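You operate a simulated robot arm through the tools that you are given. There is no shell and no other tool. Be economical: measure what you need, move in short steps, check, and stop when the job is done.

You are at the controls of a simulated robot arm. One attempt, no reset.

Task
Set the red hook's side like the other: hook in the card's hole, yellow arm out and locked.
Fine: push the hook home; tighten the orange knob; the blue hook and white arm stay.
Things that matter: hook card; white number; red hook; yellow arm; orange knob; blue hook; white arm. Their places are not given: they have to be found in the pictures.

The check looks at the end state, three seconds after you hand in, the way a careful person would. Anything else that was tipped, shoved, dropped, spilled or broken makes it a failure.

Robot
A 6-joint arm with a two-finger parallel gripper, fixed in place. Base frame: the origin is at the foot of the arm, x ahead of it, y to its left, z up. Units: m, rad, N and s.
With the tool pointing down near the work surface it reaches from about 0.24 to 0.62 m from the base axis. Its first joint turns from -1.152 to 1.152 rad. Payload 2.7 kg.
The tool frame sits at the grasp point between the pads (the TCP): z along the fingers, y along the line on which they close. The tips reach 0.023 m beyond it. The gripper opens to 0.094 m. The fingers are 0.038 m wide and 0.01 m thick; the gripper's body (0.054 by 0.096 m) begins 0.039 m behind the TCP.
Orientation is told as [roll, pitch, yaw] about the base's x, y, z axes, in that order, counted from this pose: with the fingers straight down and closing along the base's y, the tool's x points along the base's -x, its y along +y and its z along -z.

Tools
- The arm moves only by the tool arm_command. Its argument "increments" is a list of rows, each a list of 7 numbers: the turn, a rotation vector about the tool's x, y, z in rad, then the shift along the tool's x, y, z in m, then the gripper command, from -1 (shut) to 1 (fully open), values between in proportion. In form: [[ax, ay, az, tx, ty, tz, claw], ...]. A call has 1 to 20 rows; each row is the pose to reach, as a shift and turn from the pose commanded when the call began, along the tool's axes at that moment. Each row takes 0.2 s and may step no farther than 0.05 m and 0.15 rad from the row before; otherwise, or with a gripper value out of range, the whole call is refused. A pose out of reach is approached as far as the arm can. The call stops where the force on the tool passes 60 N (or 10 N more than at its start, if that is more) or the arm is blocked; 0.2 s more then pass. The fingers move at their own pace (about 0.045 m/s each) and stop on an object; they squeeze with about 40 N. The grip force told is the motor's: it shows also when the fingers shut on nothing. Time passes only in rows, and 0.2 s behind the last, so rows that repeat a pose let the fingers close. It gives the time, the measured TCP pose, the force on the tool (base axes), the opening and the grip force at its end, in the units of the frame above (readings bear some noise), and new pictures: "pictures" is both (left out), scene, wrist or none.
- Cameras (640 x 400 px; columns grow to the right, rows downward): "scene" is fixed at [0.055, -0.415, 1.4177]; the picture's right is [0.93, -0.38, 0.00], its down [-0.16, -0.40, -0.90] and it looks along [0.34, 0.83, -0.43] (base axes); focal length 344 px, centre (320, 200). "wrist" rides on the gripper at [0.086, 0.016, -0.074] in the tool frame; the picture's right is [-0.18, 0.98, 0.00], its down [-0.58, -0.11, -0.81] and it looks along [-0.79, -0.15, 0.59] (tool axes); focal length 243 px, centre (320, 200).
- probe_pixels(camera, pixels): for up to 12 pixels [column, row] of the newest picture of that camera ("zoom" is the newest enlarged one), the place [x, y, z] in the base frame of the surface seen there, good to about 0.002 m. It takes no simulated time.
- inspect(camera, box): a new picture of the part [left, top, right, bottom] of that camera's present view, enlarged. It takes no simulated time.
- finish_job(): hands the job in; it is judged then, once.

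Work in short steps. Measure before you move; look again where a grasp or a placing could have gone wrong, and mend it. You have 80 turns and 170 pictures in all, those below and enlarged ones among them. Open the gripper and draw the arm clear of the work before you hand the job in, unless the task says otherwise; then end with one line.

The tools are called after "Call:" by a JSON object that holds its "name" and its "arguments". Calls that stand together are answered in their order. arm_command: Moves the arm, as the interface text tells. Its arguments: {"type":"object","properties":{"increments":{"type":"array","items":{"type":"array","items":{"type":"number"}}},"pictures":{"type":"string","enum":["both","scene","wrist","none"]}},"required":["increments"]} The other tools are called the same way: probe_pixels (camera, pixels) gives the place of the surface under pixels of a picture; inspect (camera, box) takes an enlarged picture of a part of a camera's view; finish_job () hands the job in.

At the start:

```text
time_s: 0.0
tool_pos: [0.3475, 0.0892, 1.2523]
tcp_rot: [0.001, 0.0, 0.0]
contact_force: [-0.4, 0.4, 0.2]
grip_width: 0.0939
gripper_force: 0.1
```

scene: 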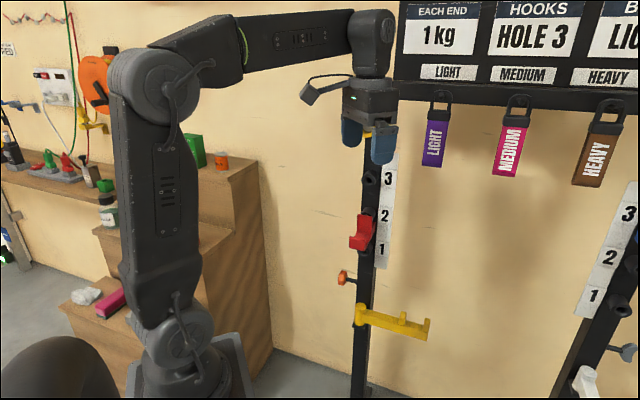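
wrist: 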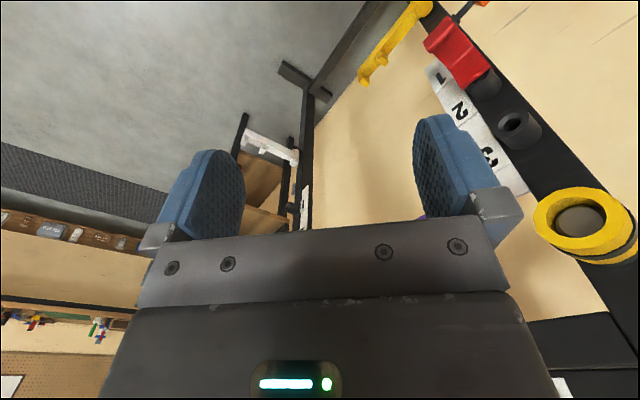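

The card shows "HOOKS HOLE 3" at (535,35), and the red hook sits near (362,228). I'll enlarge these parts to understand them.

Call:
{"name": "inspect", "arguments": {"camera": "scene", "box": [320, 140, 450, 350]}}

Call:
{"name": "inspect", "arguments": {"camera": "scene", "box": [540, 160, 640, 400]}}

Call:
{"name": "inspect", "arguments": {"camera": "scene", "box": [390, 0, 640, 200]}}

Call:
{"name": "inspect", "arguments": {"camera": "wrist", "box": [340, 0, 640, 270]}}

Call:
{"name": "inspect", "arguments": {"camera": "wrist", "box": [220, 50, 360, 250]}}

```text
1.90 times, centred on (385, 245) of scene
```

zoom: 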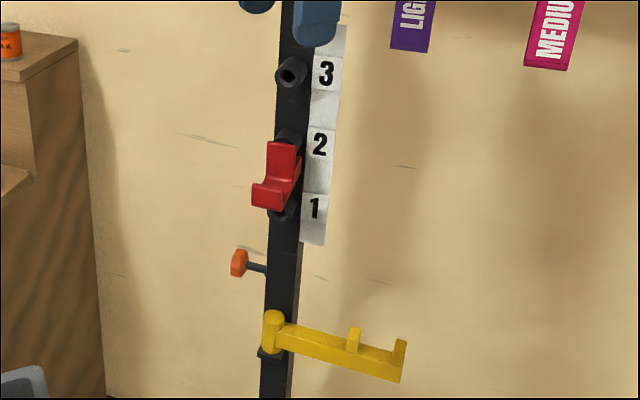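

```text
1.67 times, centred on (590, 280) of scene
```

zoom: 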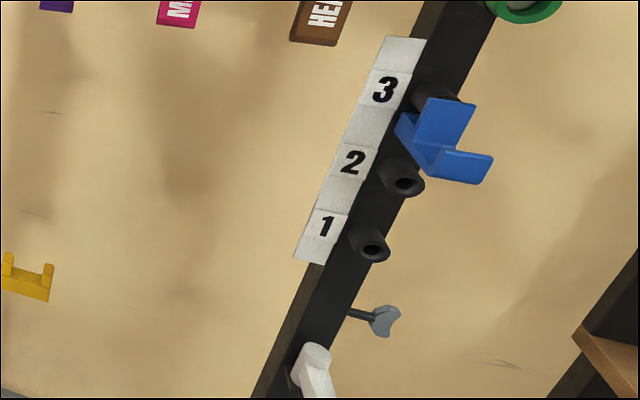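

```text
2.00 times, centred on (515, 100) of scene
```

zoom: 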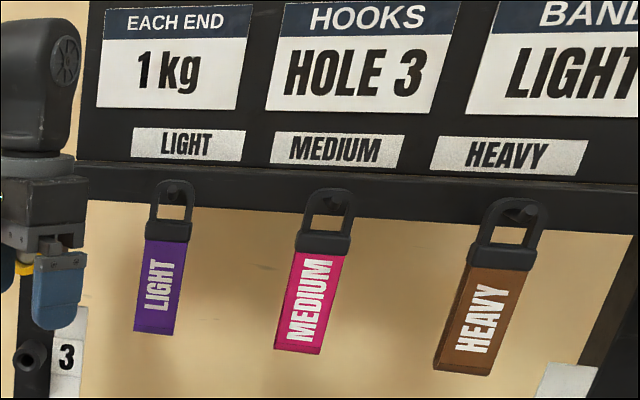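

```text
1.48 times, centred on (490, 135) of wrist
```

zoom: 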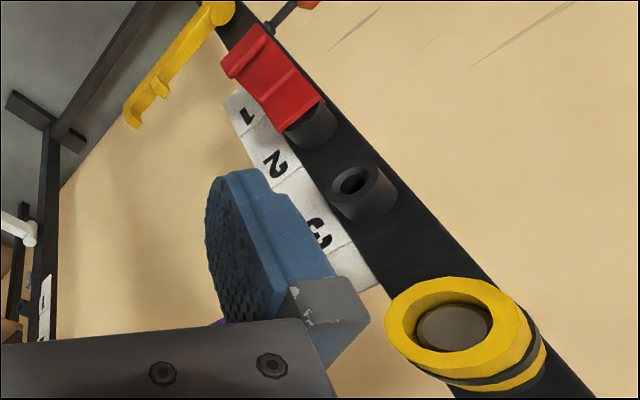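

```text
2.00 times, centred on (290, 150) of wrist
```

zoom: 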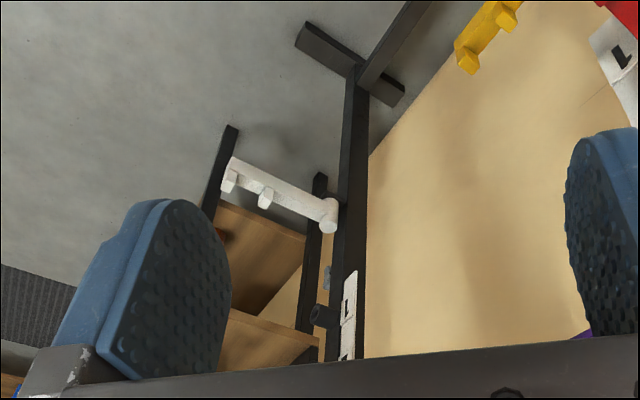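

I'll probe the red post, its holes, the hook, knob and arm, and the right-hand references.

Call:
{"name": "probe_pixels", "arguments": {"camera": "scene", "pixels": [[369, 180], [369, 300], [369, 380], [363, 222], [366, 238], [353, 246], [342, 278], [350, 280], [361, 312], [400, 325], [428, 328], [403, 313]]}}

Call:
{"name": "probe_pixels", "arguments": {"camera": "scene", "pixels": [[606, 236], [599, 218], [618, 242], [588, 308], [609, 232], [594, 269], [627, 352], [585, 380], [590, 390], [620, 300], [640, 208], [440, 300]]}}

Call:
{"name": "inspect", "arguments": {"camera": "scene", "box": [335, 150, 400, 250]}}

Call:
{"name": "inspect", "arguments": {"camera": "scene", "box": [560, 180, 640, 290]}}

```text
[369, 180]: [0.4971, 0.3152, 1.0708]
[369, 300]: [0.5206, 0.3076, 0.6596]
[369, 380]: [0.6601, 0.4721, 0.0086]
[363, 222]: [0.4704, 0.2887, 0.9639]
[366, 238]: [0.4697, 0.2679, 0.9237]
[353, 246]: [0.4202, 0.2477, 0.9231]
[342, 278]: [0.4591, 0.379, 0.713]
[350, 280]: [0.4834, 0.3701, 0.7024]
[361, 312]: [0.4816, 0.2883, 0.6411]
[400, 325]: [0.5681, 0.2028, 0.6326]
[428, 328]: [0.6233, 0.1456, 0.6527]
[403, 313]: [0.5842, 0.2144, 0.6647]
```

```text
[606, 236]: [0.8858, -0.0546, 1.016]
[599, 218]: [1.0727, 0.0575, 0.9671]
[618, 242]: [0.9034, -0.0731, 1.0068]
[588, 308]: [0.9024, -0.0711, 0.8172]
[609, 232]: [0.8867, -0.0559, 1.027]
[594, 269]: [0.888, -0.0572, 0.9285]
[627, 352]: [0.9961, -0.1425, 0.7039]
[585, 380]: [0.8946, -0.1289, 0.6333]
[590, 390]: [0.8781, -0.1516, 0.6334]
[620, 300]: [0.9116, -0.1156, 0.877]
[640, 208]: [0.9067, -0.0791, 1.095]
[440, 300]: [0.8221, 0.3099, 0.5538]
```

```text
4.00 times, centred on (368, 200) of scene
```

zoom: 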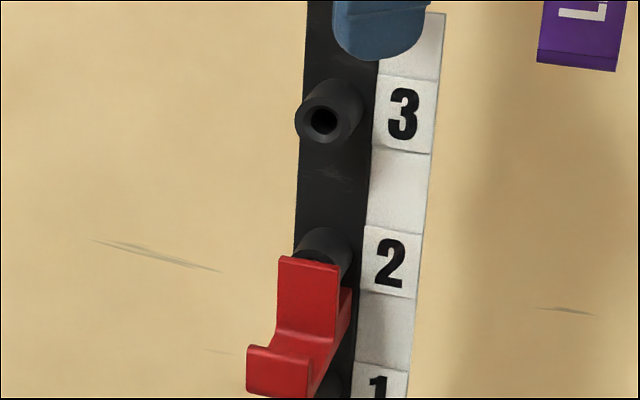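

```text
3.64 times, centred on (600, 235) of scene
```

zoom: 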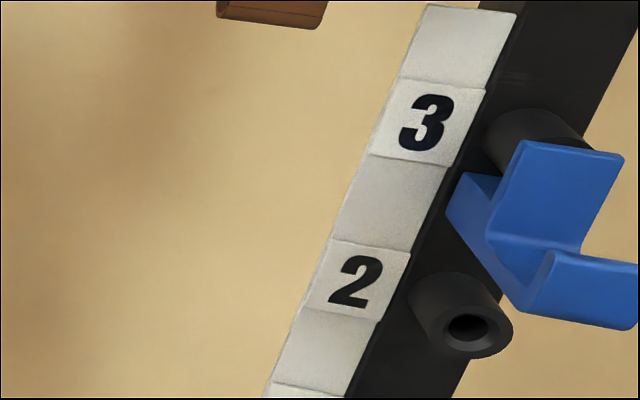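

The rack line runs about (0.72,-0.69) and the sleeves point at the arm. I turn the wrist toward the left post to get a close view of sleeve 3, the hook, the knob and the yellow arm.

Call:
{"name": "arm_command", "arguments": {"increments": [[0, 0, -0.15, 0.01, -0.01, 0.01, 1], [0, 0, -0.3, 0.02, -0.02, 0.02, 1], [0, 0, -0.45, 0.03, -0.03, 0.03, 1], [0, 0, -0.6, 0.04, -0.04, 0.04, 1], [0, 0, -0.75, 0.05, -0.05, 0.05, 1], [0, 0, -0.9, 0.05, -0.05, 0.07, 1], [0, 0, -0.9, 0.05, -0.05, 0.07, 1]]}}

```text
time_s: 1.6
tool_pos: [0.2974, 0.0381, 1.1821]
tcp_rot: [-0.001, 0.001, 0.901]
contact_force: [0.6, -0.2, -0.2]
grip_width: 0.094
gripper_force: 0.0
```

scene: 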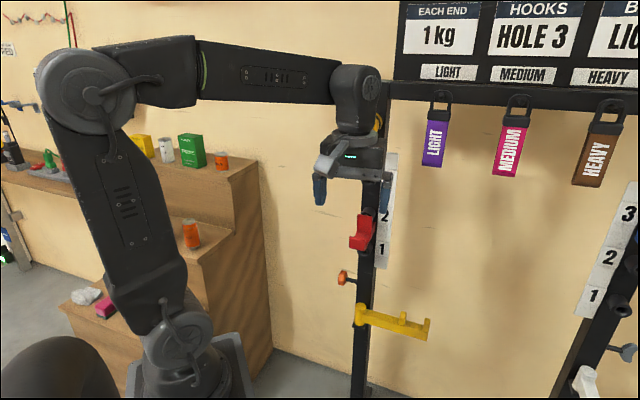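
wrist: 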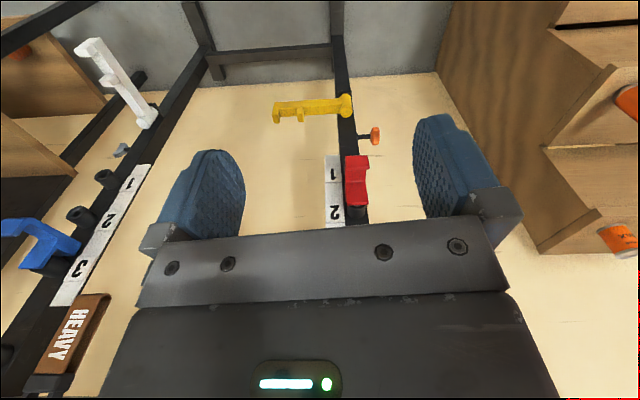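

Now both sides are visible (upside down). I enlarge the red side and the blue/white side.

Call:
{"name": "inspect", "arguments": {"camera": "wrist", "box": [260, 80, 400, 230]}}

Call:
{"name": "inspect", "arguments": {"camera": "wrist", "box": [0, 20, 200, 290]}}

Call:
{"name": "probe_pixels", "arguments": {"camera": "wrist", "pixels": [[92, 45], [115, 75], [150, 118], [120, 152], [104, 178], [80, 215], [18, 225], [65, 243], [150, 110], [97, 42], [200, 60], [340, 50]]}}

Call:
{"name": "probe_pixels", "arguments": {"camera": "wrist", "pixels": [[280, 110], [345, 104], [375, 136], [362, 137], [352, 120], [350, 160], [364, 160], [350, 200], [362, 200], [353, 140], [300, 115], [358, 212]]}}

```text
2.67 times, centred on (330, 155) of wrist
```

zoom: 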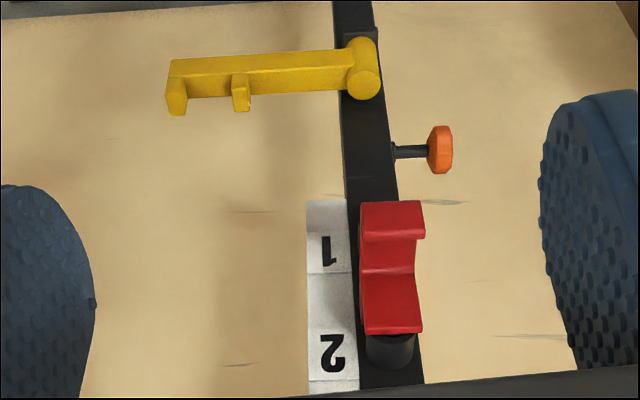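

```text
1.48 times, centred on (100, 155) of wrist
```

zoom: 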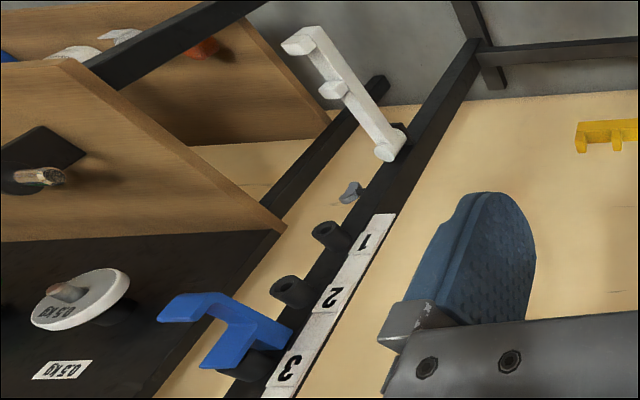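

```text
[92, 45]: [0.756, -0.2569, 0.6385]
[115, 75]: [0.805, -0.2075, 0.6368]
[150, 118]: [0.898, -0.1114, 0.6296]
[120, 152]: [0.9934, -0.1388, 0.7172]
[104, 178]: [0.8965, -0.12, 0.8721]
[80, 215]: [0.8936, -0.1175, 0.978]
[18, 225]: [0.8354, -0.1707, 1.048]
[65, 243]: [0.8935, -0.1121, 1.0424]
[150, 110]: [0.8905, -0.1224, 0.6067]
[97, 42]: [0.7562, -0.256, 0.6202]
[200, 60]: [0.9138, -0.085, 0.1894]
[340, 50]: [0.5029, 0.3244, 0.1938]
```

```text
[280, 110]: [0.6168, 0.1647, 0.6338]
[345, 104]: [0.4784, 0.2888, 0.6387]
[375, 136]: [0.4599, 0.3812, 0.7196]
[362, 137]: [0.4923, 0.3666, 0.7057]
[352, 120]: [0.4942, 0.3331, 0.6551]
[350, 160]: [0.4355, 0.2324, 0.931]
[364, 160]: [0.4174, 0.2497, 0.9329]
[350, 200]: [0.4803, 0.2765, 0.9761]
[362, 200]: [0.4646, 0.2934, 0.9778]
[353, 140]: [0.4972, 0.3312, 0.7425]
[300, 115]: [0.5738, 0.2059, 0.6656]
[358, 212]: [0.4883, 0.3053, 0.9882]
```

The white arm points straight out of the rack (-0.7,-0.7), so the rack lies at 45°. I measure the red and blue hook profiles more closely.

Call:
{"name": "inspect", "arguments": {"camera": "scene", "box": [335, 190, 395, 260]}}

Call:
{"name": "probe_pixels", "arguments": {"camera": "wrist", "pixels": [[347, 157], [366, 157], [357, 168], [356, 178], [356, 190], [347, 203], [366, 203], [366, 180], [350, 215], [365, 215], [358, 207], [340, 220]]}}

Call:
{"name": "probe_pixels", "arguments": {"camera": "wrist", "pixels": [[5, 222], [30, 220], [45, 230], [40, 238], [30, 265], [48, 265], [75, 243], [68, 235], [50, 250], [76, 213], [102, 177], [90, 212]]}}

```text
5.71 times, centred on (365, 225) of scene
```

zoom: 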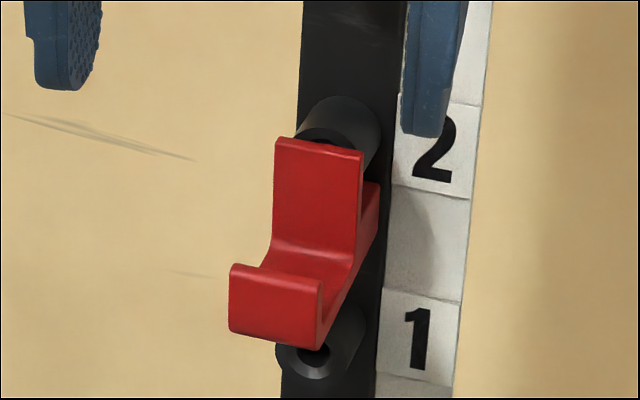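

```text
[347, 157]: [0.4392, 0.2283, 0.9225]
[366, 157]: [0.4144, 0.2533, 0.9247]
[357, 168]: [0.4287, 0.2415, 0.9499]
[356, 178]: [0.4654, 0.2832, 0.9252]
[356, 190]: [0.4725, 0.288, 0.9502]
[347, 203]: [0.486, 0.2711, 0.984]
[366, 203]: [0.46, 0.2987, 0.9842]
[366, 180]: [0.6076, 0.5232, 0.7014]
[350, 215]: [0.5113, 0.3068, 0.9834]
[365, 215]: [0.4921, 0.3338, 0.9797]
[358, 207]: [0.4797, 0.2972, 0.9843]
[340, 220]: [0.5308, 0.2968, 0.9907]
```

```text
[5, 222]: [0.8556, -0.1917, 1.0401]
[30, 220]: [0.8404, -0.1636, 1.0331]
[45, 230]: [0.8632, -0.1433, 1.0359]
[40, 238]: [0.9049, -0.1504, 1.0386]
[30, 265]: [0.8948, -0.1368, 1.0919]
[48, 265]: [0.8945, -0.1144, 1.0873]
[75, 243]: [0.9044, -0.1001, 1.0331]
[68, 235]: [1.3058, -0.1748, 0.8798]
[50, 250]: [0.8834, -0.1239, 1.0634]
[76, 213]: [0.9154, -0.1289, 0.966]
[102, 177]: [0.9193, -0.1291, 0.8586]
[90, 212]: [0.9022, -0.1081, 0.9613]
```

Blue's plate top is at z≈1.091 and red's at ≈0.985, so blue is in hole 3 and red in hole 2 (spacing ≈0.107). I first go to a standoff in front of the post, squared to the rack (yaw 0.785).

Call:
{"name": "arm_command", "arguments": {"increments": [[0, 0, 0.02, -0.03, 0.005, 0.02, 1], [0, 0, 0.04, -0.06, 0.01, 0.04, 1], [0, 0, 0.06, -0.09, 0.015, 0.06, 1], [0, 0, 0.08, -0.12, 0.02, 0.08, 1], [0, 0, 0.1, -0.15, 0.025, 0.1, 1], [0, 0, 0.116, -0.1774, 0.0305, 0.122, 1], [0, 0, 0.116, -0.1774, 0.0305, 0.122, 1]], "pictures": "none"}}

Call:
{"name": "arm_command", "arguments": {"increments": [[0, -0.15, 0, 0, 0, 0, 1], [0, -0.3, 0, 0, 0, 0, 1], [0, -0.45, 0, 0, 0, 0, 1], [0, -0.6, 0, 0, 0, 0, 1], [0, -0.75, 0, 0, 0, 0, 1], [0, -0.785, 0, 0, 0, 0, 1], [0, -0.785, 0, 0, 0, 0, 1]]}}

```text
time_s: 3.2
tool_pos: [0.383, 0.1981, 1.0621]
tcp_rot: [-0.001, 0.001, 0.783]
contact_force: [0.5, 0.2, -0.4]
grip_width: 0.0942
gripper_force: 0.1
```

```text
time_s: 4.8
tool_pos: [0.3835, 0.1961, 1.0603]
tcp_rot: [-0.002, -0.786, 0.785]
contact_force: [-0.1, 0.1, -0.4]
grip_width: 0.094
gripper_force: 0.0
```

scene: 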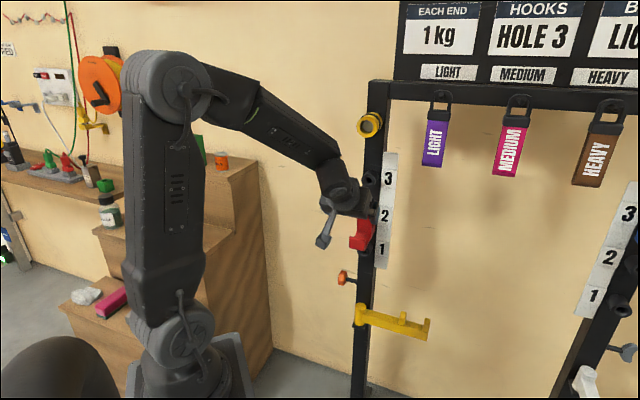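
wrist: 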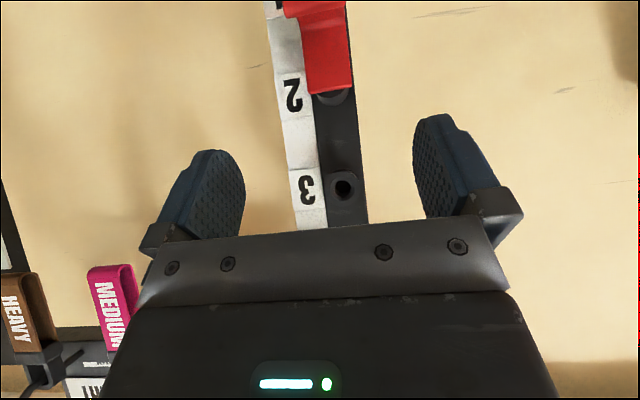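

Sleeve 3's hole is visible at (343,188), and the hook plate's top edge at (330,92). I probe both.

Call:
{"name": "inspect", "arguments": {"camera": "wrist", "box": [260, 0, 420, 230]}}

Call:
{"name": "probe_pixels", "arguments": {"camera": "wrist", "pixels": [[333, 186], [354, 186], [343, 176], [343, 201], [336, 198], [352, 177], [312, 92], [348, 88], [328, 85], [332, 99], [335, 60], [318, 8]]}}

Call:
{"name": "probe_pixels", "arguments": {"camera": "scene", "pixels": [[369, 125], [372, 178], [365, 187], [383, 178], [384, 216], [381, 249]]}}

```text
1.74 times, centred on (340, 115) of wrist
```

zoom: 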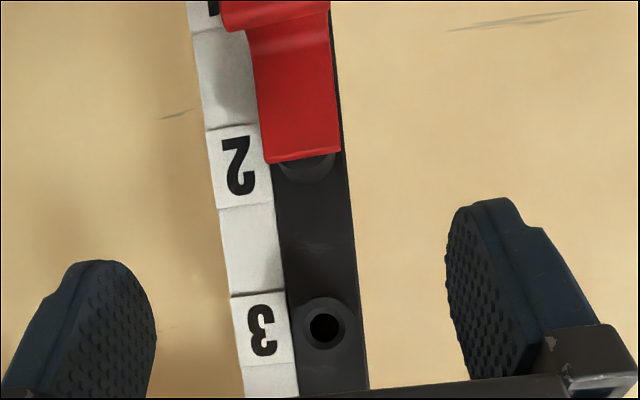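

```text
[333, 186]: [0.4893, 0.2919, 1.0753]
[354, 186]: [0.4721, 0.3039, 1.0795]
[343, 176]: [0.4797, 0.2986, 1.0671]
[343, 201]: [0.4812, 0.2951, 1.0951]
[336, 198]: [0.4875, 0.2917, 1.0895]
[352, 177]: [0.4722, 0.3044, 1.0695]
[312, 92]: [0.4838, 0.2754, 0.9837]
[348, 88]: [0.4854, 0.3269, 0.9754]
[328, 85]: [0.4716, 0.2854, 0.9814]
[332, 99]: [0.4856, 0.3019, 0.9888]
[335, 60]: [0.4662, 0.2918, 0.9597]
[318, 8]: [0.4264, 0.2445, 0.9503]
```

```text
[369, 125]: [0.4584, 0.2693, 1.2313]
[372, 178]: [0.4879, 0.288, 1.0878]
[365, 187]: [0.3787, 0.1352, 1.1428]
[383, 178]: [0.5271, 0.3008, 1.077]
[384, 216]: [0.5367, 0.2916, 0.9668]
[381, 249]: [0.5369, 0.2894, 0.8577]
```

Sleeve 3's axis is at s≈0.129–0.131, z≈1.081, and its mouth at d≈-0.55. To pin down the hole spacing I enlarge sleeves 1 and 2 on the right post.

Call:
{"name": "inspect", "arguments": {"camera": "scene", "box": [580, 200, 640, 330]}}

Call:
{"name": "inspect", "arguments": {"camera": "scene", "box": [330, 160, 400, 280]}}

```text
3.08 times, centred on (610, 265) of scene
```

zoom: 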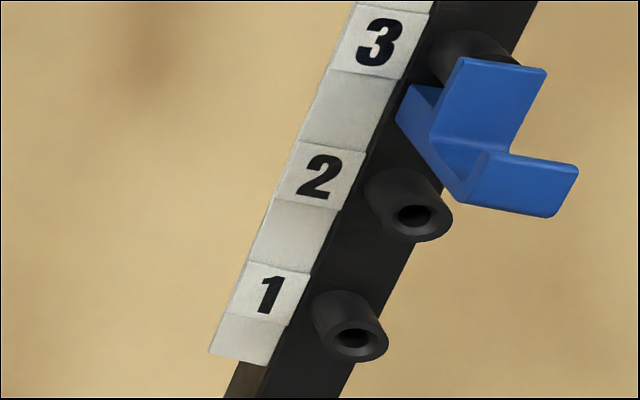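

```text
3.33 times, centred on (365, 220) of scene
```

zoom: 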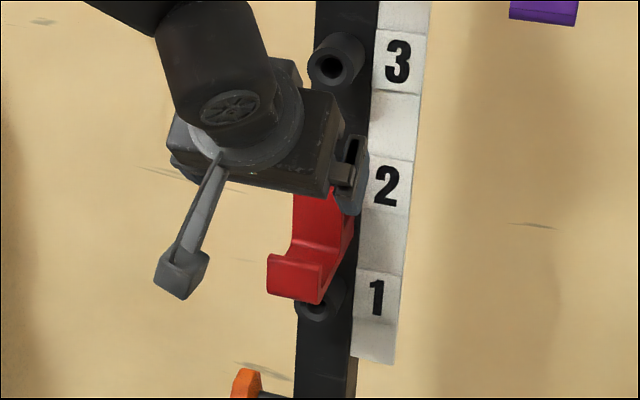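

Call:
{"name": "probe_pixels", "arguments": {"camera": "zoom", "pixels": [[395, 31], [393, 91], [390, 157], [388, 213], [382, 272], [380, 323], [332, 89], [345, 75], [314, 318], [332, 300], [318, 195], [302, 255]]}}

Call:
{"name": "probe_pixels", "arguments": {"camera": "scene", "pixels": [[635, 225], [617, 267], [599, 305], [631, 209], [611, 250], [593, 287], [622, 303], [620, 317], [638, 278], [625, 219], [639, 221], [632, 245]]}}

```text
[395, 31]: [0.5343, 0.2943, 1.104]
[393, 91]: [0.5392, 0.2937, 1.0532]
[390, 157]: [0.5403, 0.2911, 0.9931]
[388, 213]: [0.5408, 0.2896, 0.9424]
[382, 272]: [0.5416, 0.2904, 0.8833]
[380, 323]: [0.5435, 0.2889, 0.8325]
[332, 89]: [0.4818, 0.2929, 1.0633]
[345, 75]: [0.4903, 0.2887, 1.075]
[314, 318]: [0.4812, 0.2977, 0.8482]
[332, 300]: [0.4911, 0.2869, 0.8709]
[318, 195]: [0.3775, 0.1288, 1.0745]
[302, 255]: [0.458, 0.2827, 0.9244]
```

```text
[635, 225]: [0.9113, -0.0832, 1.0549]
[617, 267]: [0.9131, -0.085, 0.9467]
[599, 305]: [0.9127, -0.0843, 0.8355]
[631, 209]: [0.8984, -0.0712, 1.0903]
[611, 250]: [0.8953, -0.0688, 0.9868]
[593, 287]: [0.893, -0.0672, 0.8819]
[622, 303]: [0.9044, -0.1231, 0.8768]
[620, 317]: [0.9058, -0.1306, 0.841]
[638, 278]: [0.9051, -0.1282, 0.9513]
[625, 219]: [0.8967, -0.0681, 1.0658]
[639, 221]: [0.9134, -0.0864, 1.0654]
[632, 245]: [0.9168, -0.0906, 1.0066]
```

The spacing is 0.110 (labels and sleeves agree). I descend straight along the tool axis so that the fingers straddle the plate, and look before closing.

Call:
{"name": "arm_command", "arguments": {"increments": [[0, 0, 0, 0.0005, 0, 0.04, 1], [0, 0, 0, 0.001, 0, 0.08, 1], [0, 0, 0, 0.0015, 0.001, 0.12, 1], [0, 0, 0, 0.002, 0.001, 0.15, 1], [0, 0, 0, 0.002, 0.001, 0.15, 1]]}}

```text
time_s: 6.0
tool_pos: [0.4602, 0.2727, 0.9529]
tcp_rot: [0.001, -0.784, 0.782]
contact_force: [-0.5, 0.0, -0.5]
grip_width: 0.0939
gripper_force: 0.0
```

scene: 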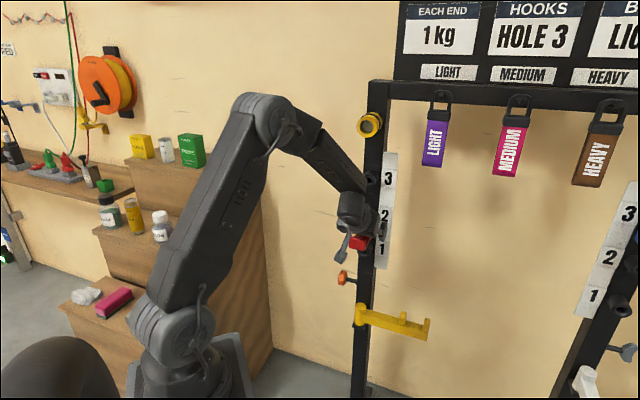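
wrist: 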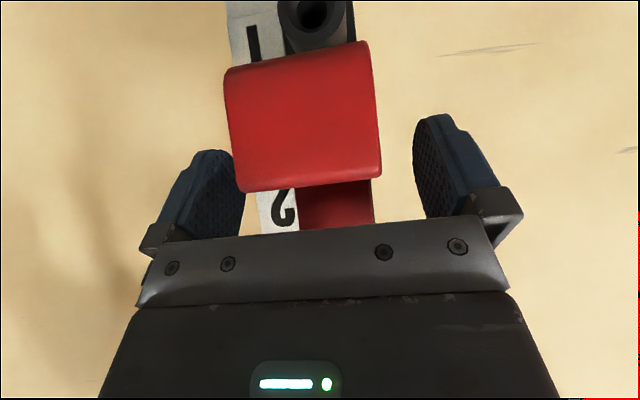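

The hook lies between the pads. I close with the pose held.

Call:
{"name": "arm_command", "arguments": {"increments": [[0, 0, 0, 0, 0, 0, 0.2], [0, 0, 0, 0, 0, 0, -0.1], [0, 0, 0, 0, 0, 0, -0.3], [0, 0, 0, 0, 0, 0, -0.6], [0, 0, 0, 0, 0, 0, -1], [0, 0, 0, 0, 0, 0, -1]]}}

```text
time_s: 7.4
tool_pos: [0.4601, 0.2743, 0.9531]
tcp_rot: [0.003, -0.785, 0.787]
contact_force: [-14.7, 12.0, 2.4]
grip_width: 0.042
gripper_force: 40.0
```

scene: 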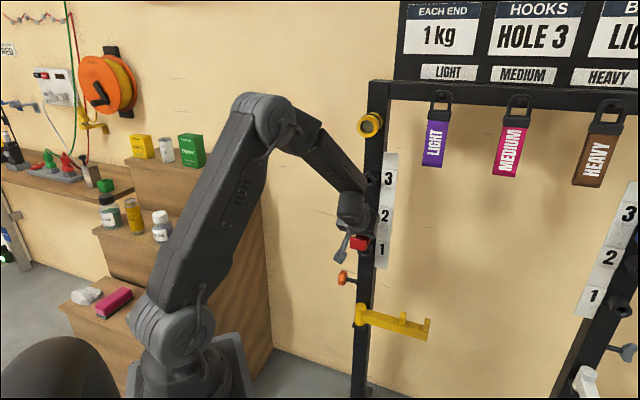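
wrist: 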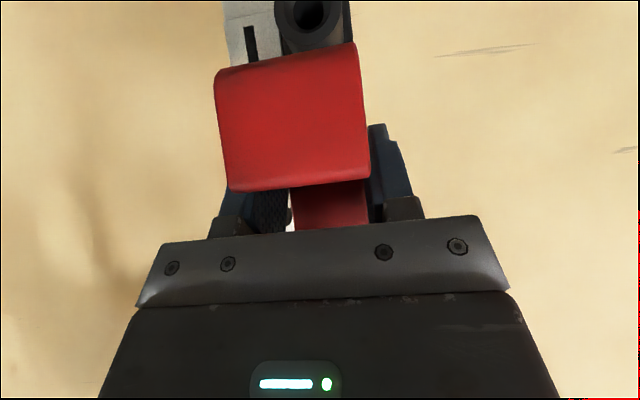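

The grip is firm (0.042). There is a side force of about 19 N toward +tool y, so I shift 2 mm that way and then draw the hook straight out by 20 mm.

Call:
{"name": "arm_command", "arguments": {"increments": [[0, 0, 0, 0, 0.002, 0, -1], [0, 0, 0, 0.0035, 0.002, -0.0035, -1], [0, 0, 0, 0.007, 0.002, -0.007, -1], [0, 0, 0, 0.0106, 0.002, -0.0106, -1], [0, 0, 0, 0.0141, 0.002, -0.0141, -1]]}}

```text
time_s: 8.6
tool_pos: [0.444, 0.2574, 0.9532]
tcp_rot: [0.0, -0.788, 0.785]
contact_force: [-3.6, 8.3, -0.7]
grip_width: 0.0419
gripper_force: 40.2
```

scene: 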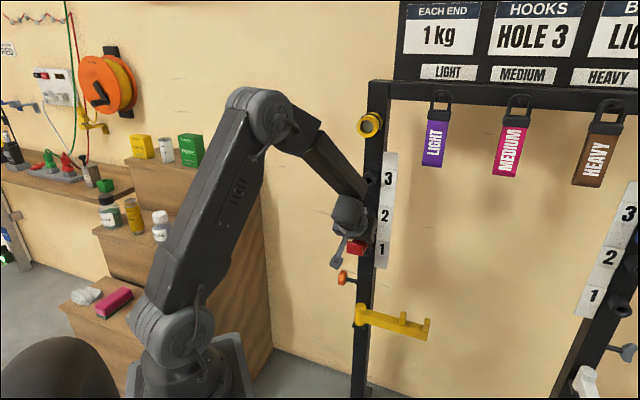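
wrist: 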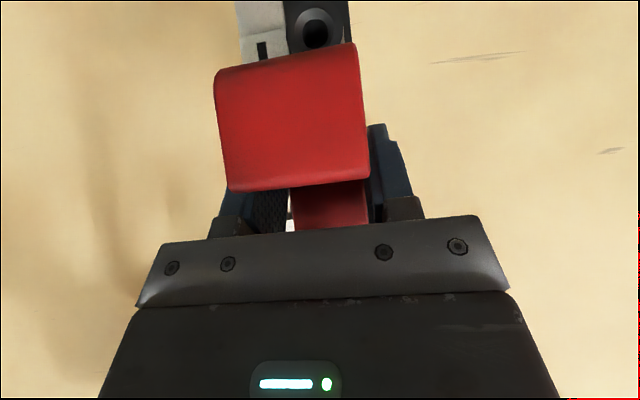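

The hook slides out cleanly. I draw it out another 50 mm.

Call:
{"name": "arm_command", "arguments": {"increments": [[0, 0, 0, 0.007, 0.001, -0.007, -1], [0, 0, 0, 0.0141, 0.001, -0.0141, -1], [0, 0, 0, 0.0212, 0.001, -0.0212, -1], [0, 0, 0, 0.0283, 0.001, -0.0283, -1], [0, 0, 0, 0.0354, 0.001, -0.0354, -1], [0, 0, 0, 0.0354, 0.001, -0.0354, -1]]}}

Call:
{"name": "inspect", "arguments": {"camera": "scene", "box": [310, 150, 410, 280]}}

```text
time_s: 10.0
tool_pos: [0.4055, 0.2239, 0.9541]
tcp_rot: [0.0, -0.784, 0.784]
contact_force: [0.2, -1.2, -0.3]
grip_width: 0.0419
gripper_force: 40.3
```

scene: 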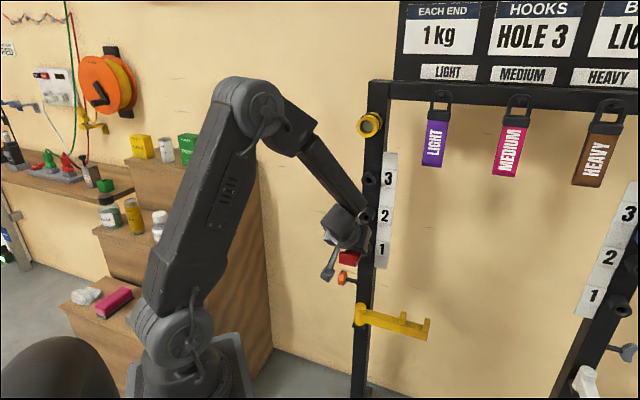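
wrist: 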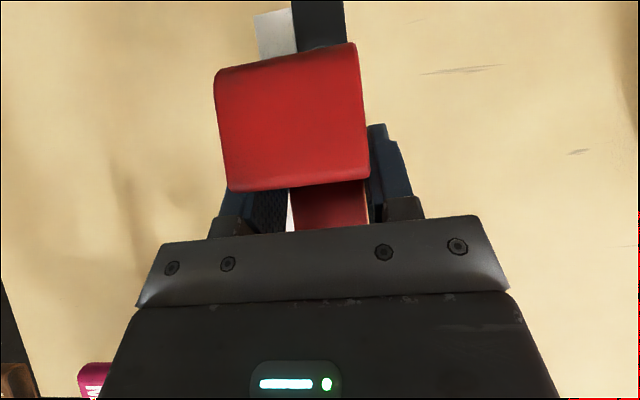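

```text
3.08 times, centred on (360, 215) of scene
```

zoom: 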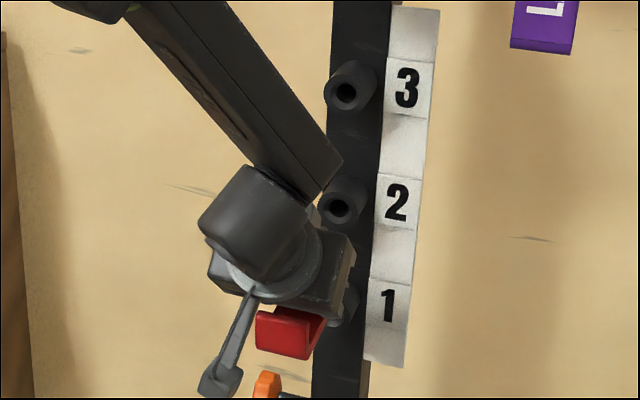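

The hook is free, sleeve 2 is empty, and the force is nil. I raise it by exactly one hole spacing (0.110), staying clear in front of the post.

Call:
{"name": "arm_command", "arguments": {"increments": [[0, 0, 0, -0.0156, 0, -0.0156, -1], [0, 0, 0, -0.0311, 0, -0.0311, -1], [0, 0, 0, -0.0467, -0.0005, -0.0467, -1], [0, 0, 0, -0.0622, -0.001, -0.0622, -1], [0, 0, 0, -0.0778, -0.0015, -0.0778, -1], [0, 0, 0, -0.0778, -0.0015, -0.0778, -1]]}}

Call:
{"name": "inspect", "arguments": {"camera": "scene", "box": [310, 120, 410, 250]}}

Call:
{"name": "inspect", "arguments": {"camera": "wrist", "box": [200, 0, 420, 240]}}

```text
time_s: 11.4
tool_pos: [0.4078, 0.2249, 1.0639]
tcp_rot: [0.0, -0.784, 0.784]
contact_force: [0.3, -0.2, -2.9]
grip_width: 0.0415
gripper_force: 40.3
```

scene: 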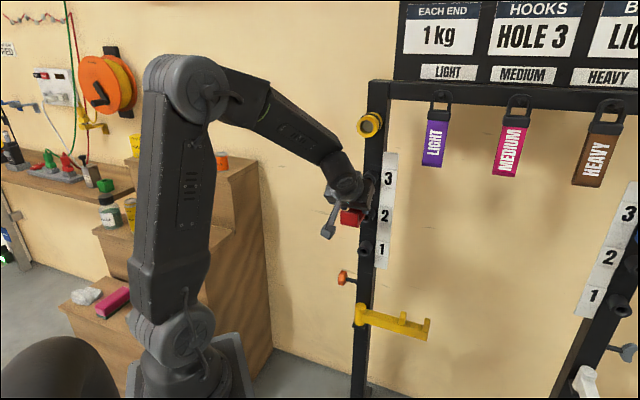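
wrist: 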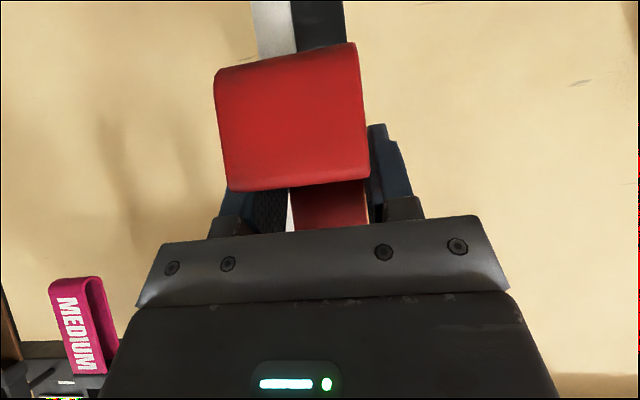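

```text
3.08 times, centred on (360, 185) of scene
```

zoom: 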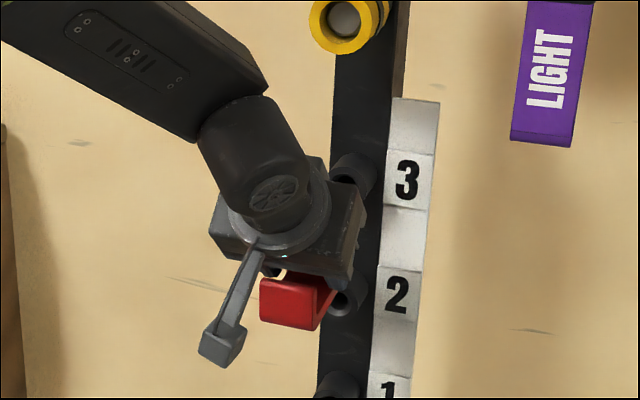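

```text
1.67 times, centred on (310, 120) of wrist
```

zoom: 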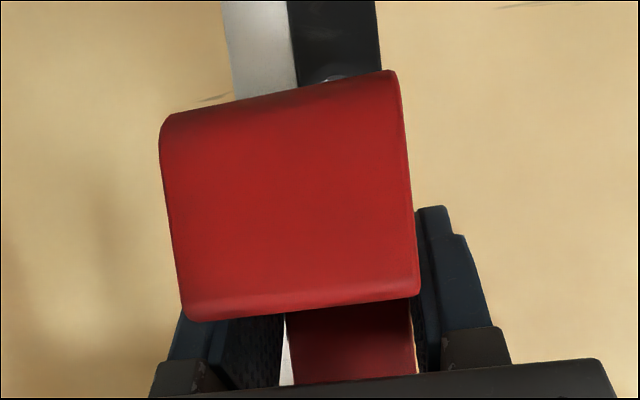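

Pose: s=0.1293, z=1.0639, as planned. I advance slowly toward sleeve 3; the call stops itself if it jams.

Call:
{"name": "arm_command", "arguments": {"increments": [[0, 0, 0, -0.007, -0.001, 0.007, -1], [0, 0, 0, -0.0141, -0.001, 0.0141, -1], [0, 0, 0, -0.0177, -0.001, 0.0177, -1], [0, 0, 0, -0.0212, -0.001, 0.0212, -1], [0, 0, 0, -0.0248, -0.001, 0.0248, -1], [0, 0, 0, -0.0283, -0.001, 0.0283, -1]]}}

```text
time_s: 12.8
tool_pos: [0.4352, 0.2515, 1.0636]
tcp_rot: [0.0, -0.786, 0.784]
contact_force: [-0.6, -0.2, -3.5]
grip_width: 0.0418
gripper_force: 40.2
```

scene: 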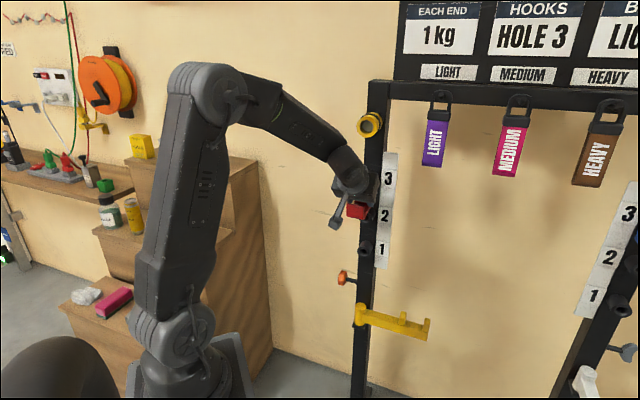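
wrist: 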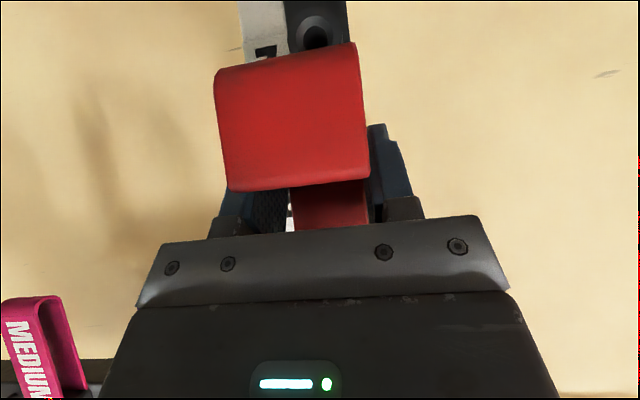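

There is still no contact beyond the hook's own weight (-3 N), and 34 mm remain. I continue in small steps.

Call:
{"name": "arm_command", "arguments": {"increments": [[0, 0, 0, -0.0035, 0, 0.0035, -1], [0, 0, 0, -0.007, 0, 0.007, -1], [0, 0, 0, -0.0106, 0, 0.0106, -1], [0, 0, 0, -0.0141, 0, 0.0141, -1], [0, 0, 0, -0.0177, 0, 0.0177, -1], [0, 0, 0, -0.0212, 0, 0.0212, -1], [0, 0, 0, -0.0233, 0, 0.0233, -1], [0, 0, 0, -0.0233, 0, 0.0233, -1]]}}

Call:
{"name": "inspect", "arguments": {"camera": "scene", "box": [310, 120, 410, 250]}}

```text
time_s: 14.6
tool_pos: [0.4588, 0.2738, 1.0631]
tcp_rot: [-0.001, -0.783, 0.783]
contact_force: [-7.3, -7.1, -0.7]
grip_width: 0.0419
gripper_force: 39.8
```

scene: 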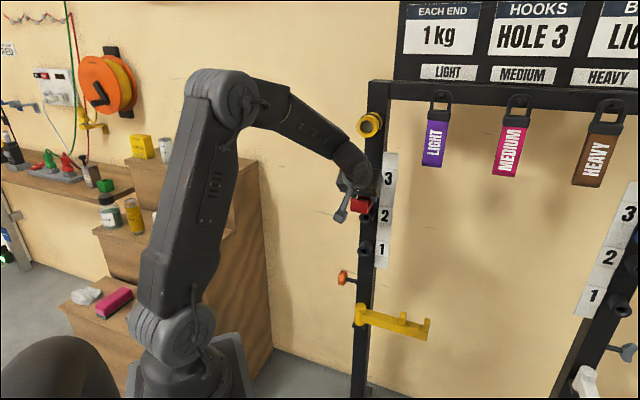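
wrist: 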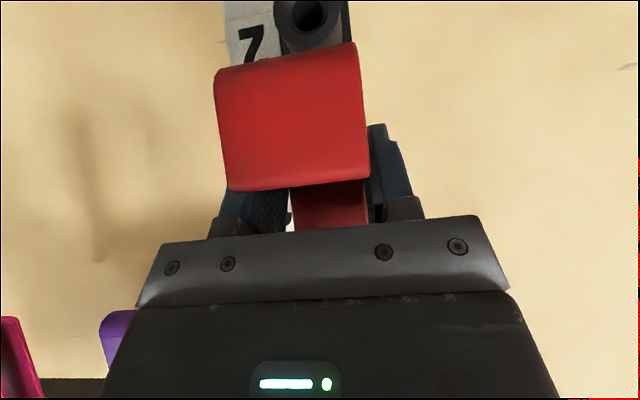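

```text
3.08 times, centred on (360, 185) of scene
```

zoom: 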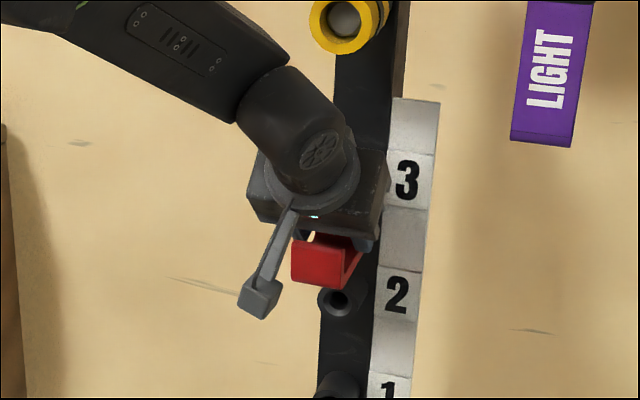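

It is in, at d=-0.518 against -0.519 when home before, with 10 N of push-back. I press 4 mm more to seat it.

Call:
{"name": "arm_command", "arguments": {"increments": [[0, 0, 0, -0.0014, 0, 0.0014, -1], [0, 0, 0, -0.0028, 0, 0.0028, -1], [0, 0, 0, -0.0028, 0, 0.0028, -1]], "pictures": "none"}}

```text
time_s: 15.4
tool_pos: [0.4606, 0.2759, 1.0635]
tcp_rot: [-0.001, -0.785, 0.783]
contact_force: [-17.3, -19.2, 2.7]
grip_width: 0.0419
gripper_force: 39.8
```

It is firmly seated (26 N, d=-0.521). I ease off the pressure, open, and back straight out along the tool axis.

Call:
{"name": "arm_command", "arguments": {"increments": [[0, 0, 0, 0.001, 0, -0.001, -0.5], [0, 0, 0, 0.001, 0, -0.001, 0.2], [0, 0, 0, 0.001, 0, -0.001, 0.6], [0, 0, 0, 0.001, 0, -0.001, 1], [0, 0, 0, 0.001, 0, -0.001, 1], [0, 0, 0, 0.001, 0, -0.001, 1]], "pictures": "none"}}

Call:
{"name": "arm_command", "arguments": {"increments": [[0, 0, 0, 0, 0, -0.02, 1], [0, 0, 0, 0, 0, -0.06, 1], [0, 0, 0, 0, 0, -0.1, 1], [0, 0, 0, 0, 0, -0.14, 1], [0, 0, 0, 0, 0, -0.16, 1], [0, 0, 0, 0, 0, -0.16, 1]]}}

Call:
{"name": "inspect", "arguments": {"camera": "scene", "box": [320, 150, 420, 280]}}

Call:
{"name": "probe_pixels", "arguments": {"camera": "wrist", "pixels": [[327, 60], [328, 85], [312, 92], [318, 8], [335, 92], [348, 88]]}}

```text
time_s: 16.8
tool_pos: [0.4595, 0.2768, 1.0632]
tcp_rot: [-0.001, -0.786, 0.783]
contact_force: [-0.1, -0.1, 0.0]
grip_width: 0.0939
gripper_force: 0.0
```

```text
time_s: 18.2
tool_pos: [0.3792, 0.1959, 1.1756]
tcp_rot: [0.001, -0.783, 0.783]
contact_force: [-0.2, 0.1, 0.3]
grip_width: 0.094
gripper_force: 0.1
```

scene: 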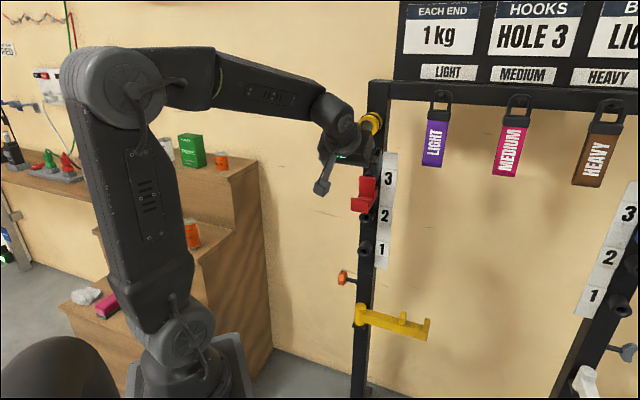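
wrist: 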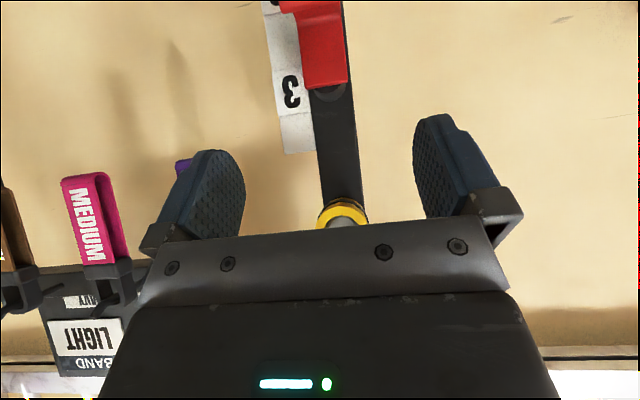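

```text
3.08 times, centred on (370, 215) of scene
```

zoom: 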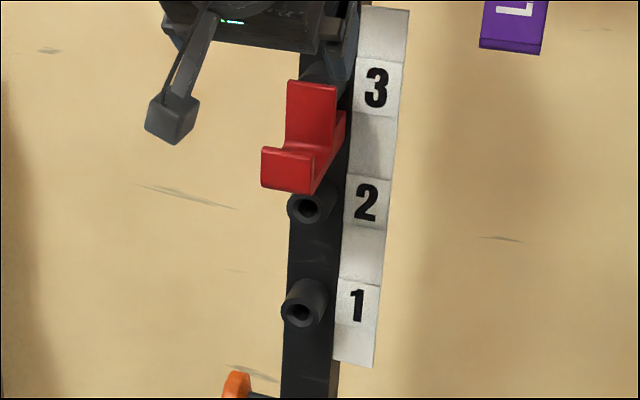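

```text
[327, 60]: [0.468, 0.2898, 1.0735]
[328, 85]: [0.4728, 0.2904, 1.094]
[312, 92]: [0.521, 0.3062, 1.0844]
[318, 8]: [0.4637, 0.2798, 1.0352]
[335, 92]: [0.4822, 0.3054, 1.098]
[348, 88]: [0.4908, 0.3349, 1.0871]
```

The red hook is now in hole 3 and seated like the blue one. I move out and down to look at the knob and the yellow arm from close by, tilting the tool back toward vertical.

Call:
{"name": "arm_command", "arguments": {"increments": [[0, 0, 0, 0.021, 0, -0.021, 1], [0, 0, 0, 0.042, 0, -0.042, 1], [0, 0.05, 0, 0.072, 0, -0.012, 1], [0, 0.1, 0, 0.102, 0, 0.018, 1], [0, 0.15, 0, 0.132, 0, 0.048, 1], [0, 0.2, 0, 0.162, 0, 0.078, 1], [0, 0.25, 0, 0.192, 0, 0.108, 1], [0, 0.3, 0, 0.222, 0, 0.138, 1], [0, 0.35, 0, 0.252, 0, 0.168, 1], [0, 0.4, 0, 0.282, 0, 0.198, 1], [0, 0.435, 0, 0.31, 0, 0.226, 1], [0, 0.435, 0, 0.31, 0, 0.226, 1]]}}

```text
time_s: 20.8
tool_pos: [0.3396, 0.1562, 0.7987]
tcp_rot: [0.0, -0.35, 0.784]
contact_force: [-1.0, -0.3, -0.4]
grip_width: 0.0942
gripper_force: 0.1
```

scene: 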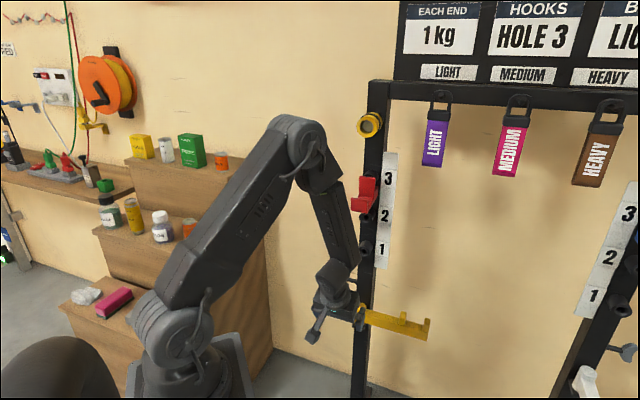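
wrist: 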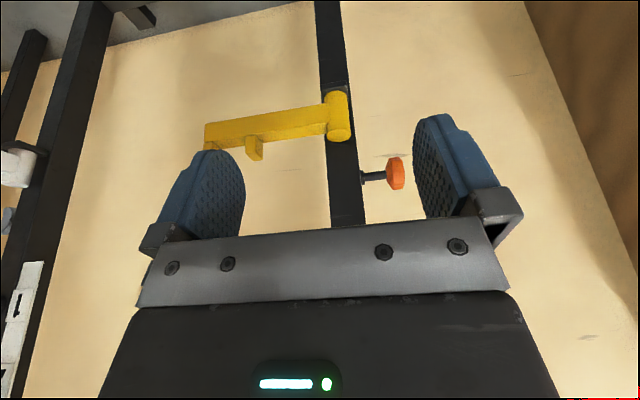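

Good view of the knob (395,173) and arm (270,125). I zoom and probe both, and look at the gray knob again.

Call:
{"name": "inspect", "arguments": {"camera": "wrist", "box": [190, 70, 430, 220]}}

Call:
{"name": "inspect", "arguments": {"camera": "wrist", "box": [370, 145, 420, 205]}}

Call:
{"name": "inspect", "arguments": {"camera": "scene", "box": [590, 310, 640, 400]}}

Call:
{"name": "probe_pixels", "arguments": {"camera": "wrist", "pixels": [[395, 160], [397, 186], [403, 173], [388, 173], [376, 177], [363, 177], [336, 97], [339, 137], [327, 125], [220, 135], [255, 140], [300, 122]]}}

Call:
{"name": "probe_pixels", "arguments": {"camera": "wrist", "pixels": [[254, 153], [210, 125], [300, 108], [300, 130], [345, 115], [330, 160], [355, 160], [345, 200], [322, 92], [364, 210], [332, 210], [346, 88]]}}

```text
2.67 times, centred on (310, 145) of wrist
```

zoom: 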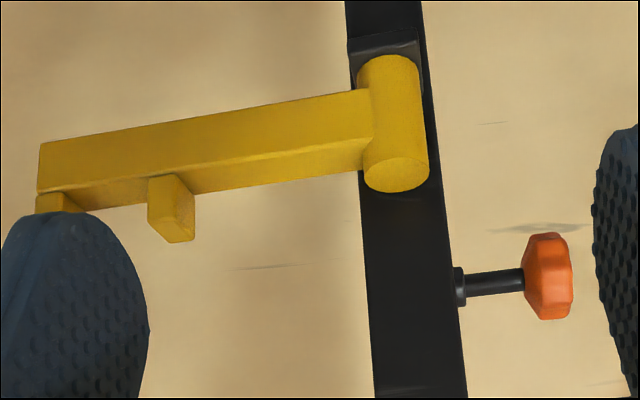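

```text
6.67 times, centred on (395, 175) of wrist
```

zoom: 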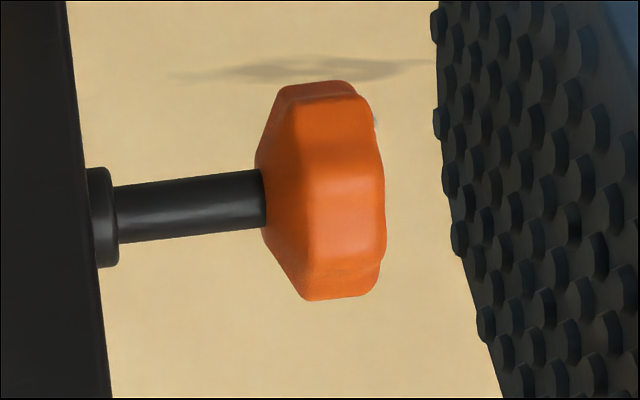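

```text
4.44 times, centred on (615, 355) of scene
```

zoom: 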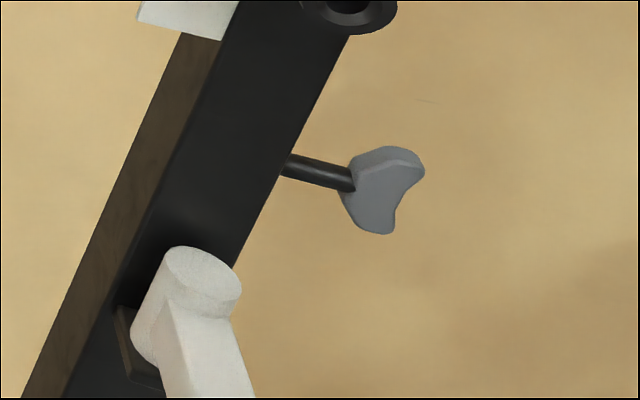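

```text
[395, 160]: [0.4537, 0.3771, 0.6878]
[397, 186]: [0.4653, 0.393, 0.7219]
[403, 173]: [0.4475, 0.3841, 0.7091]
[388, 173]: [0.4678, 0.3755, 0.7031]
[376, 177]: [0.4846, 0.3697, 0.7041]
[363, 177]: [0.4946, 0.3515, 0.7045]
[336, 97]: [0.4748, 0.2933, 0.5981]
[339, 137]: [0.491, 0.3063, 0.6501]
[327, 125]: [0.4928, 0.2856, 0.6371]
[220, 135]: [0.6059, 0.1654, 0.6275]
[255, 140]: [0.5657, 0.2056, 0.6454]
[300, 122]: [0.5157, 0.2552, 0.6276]
```

```text
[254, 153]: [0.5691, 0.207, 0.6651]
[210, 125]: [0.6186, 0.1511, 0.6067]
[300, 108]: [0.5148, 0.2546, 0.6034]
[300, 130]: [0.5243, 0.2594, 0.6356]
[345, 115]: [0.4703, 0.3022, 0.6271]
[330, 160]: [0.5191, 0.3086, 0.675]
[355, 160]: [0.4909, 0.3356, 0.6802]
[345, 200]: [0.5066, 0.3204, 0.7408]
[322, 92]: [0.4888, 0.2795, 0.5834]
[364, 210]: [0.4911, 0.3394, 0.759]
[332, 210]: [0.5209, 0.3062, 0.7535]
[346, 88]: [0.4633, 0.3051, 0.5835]
```

Knob: a star knob with its axis along the rack at z≈0.705, d≈-0.606. The yellow arm pivots on a vertical axis at s≈0.13, d≈-0.562, with its bar top at z≈0.636. I set the tool vertical and turn it 90° so the fingers can straddle the bar.

Call:
{"name": "arm_command", "arguments": {"increments": [[0, 0.12, 0, 0, 0, 0, 1], [0, 0.24, 0, 0, 0, 0, 1], [0, 0.35, 0, 0, 0, 0, 1], [0, 0.35, 0, 0, 0, 0, 1]], "pictures": "none"}}

Call:
{"name": "arm_command", "arguments": {"increments": [[0, 0, -0.15, 0, 0, 0, 1], [0, 0, -0.3, 0, 0, 0, 1], [0, 0, -0.45, 0, 0, 0, 1], [0, 0, -0.6, 0, 0, 0, 1], [0, 0, -0.75, 0, 0, 0, 1], [0, 0, -0.9, 0, 0, 0, 1], [0, 0, -1.05, 0, 0, 0, 1], [0, 0, -1.2, 0, 0, 0, 1], [0, 0, -1.35, 0, 0, 0, 1], [0, 0, -1.5, 0, 0, 0, 1], [0, 0, -1.571, 0, 0, 0, 1], [0, 0, -1.571, 0, 0, 0, 1]]}}

```text
time_s: 21.8
tool_pos: [0.3397, 0.1552, 0.7981]
tcp_rot: [0.001, 0.001, 0.784]
contact_force: [-0.1, 0.4, -1.0]
grip_width: 0.0939
gripper_force: 0.1
out of reach, approached as far as the arm can: row 1, 2
```

```text
time_s: 24.4
tool_pos: [0.3383, 0.1527, 0.7976]
tcp_rot: [0.002, 0.0, 2.357]
contact_force: [-0.3, -0.4, 0.4]
grip_width: 0.0942
gripper_force: 0.0
```

scene: 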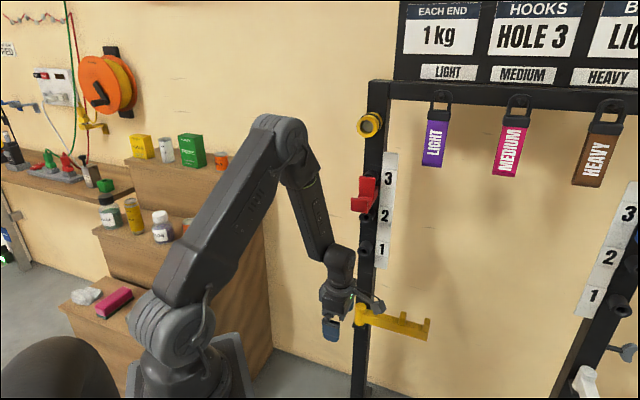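
wrist: 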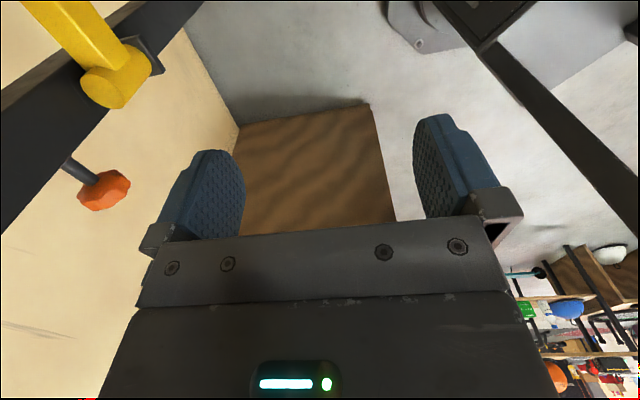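

The turn worked. Now I lean the tool 0.45 rad toward the rack and come over the bar at s=0.22, between the pivot and the middle tab, 10 cm back along the tool axis.

Call:
{"name": "arm_command", "arguments": {"increments": [[0.15, 0, 0, 0.045, 0, 0, 1], [0.3, 0, 0, 0.089, 0, 0, 1], [0.45, 0, 0, 0.089, -0.04, 0.02, 1], [0.45, 0, 0, 0.089, -0.08, 0.04, 1], [0.45, 0, 0, 0.089, -0.12, 0.055, 1], [0.45, 0, 0, 0.089, -0.169, 0.0726, 1], [0.45, 0, 0, 0.089, -0.169, 0.0726, 1]]}}

```text
refused: row 6 steps farther than a row can; nothing moved
```

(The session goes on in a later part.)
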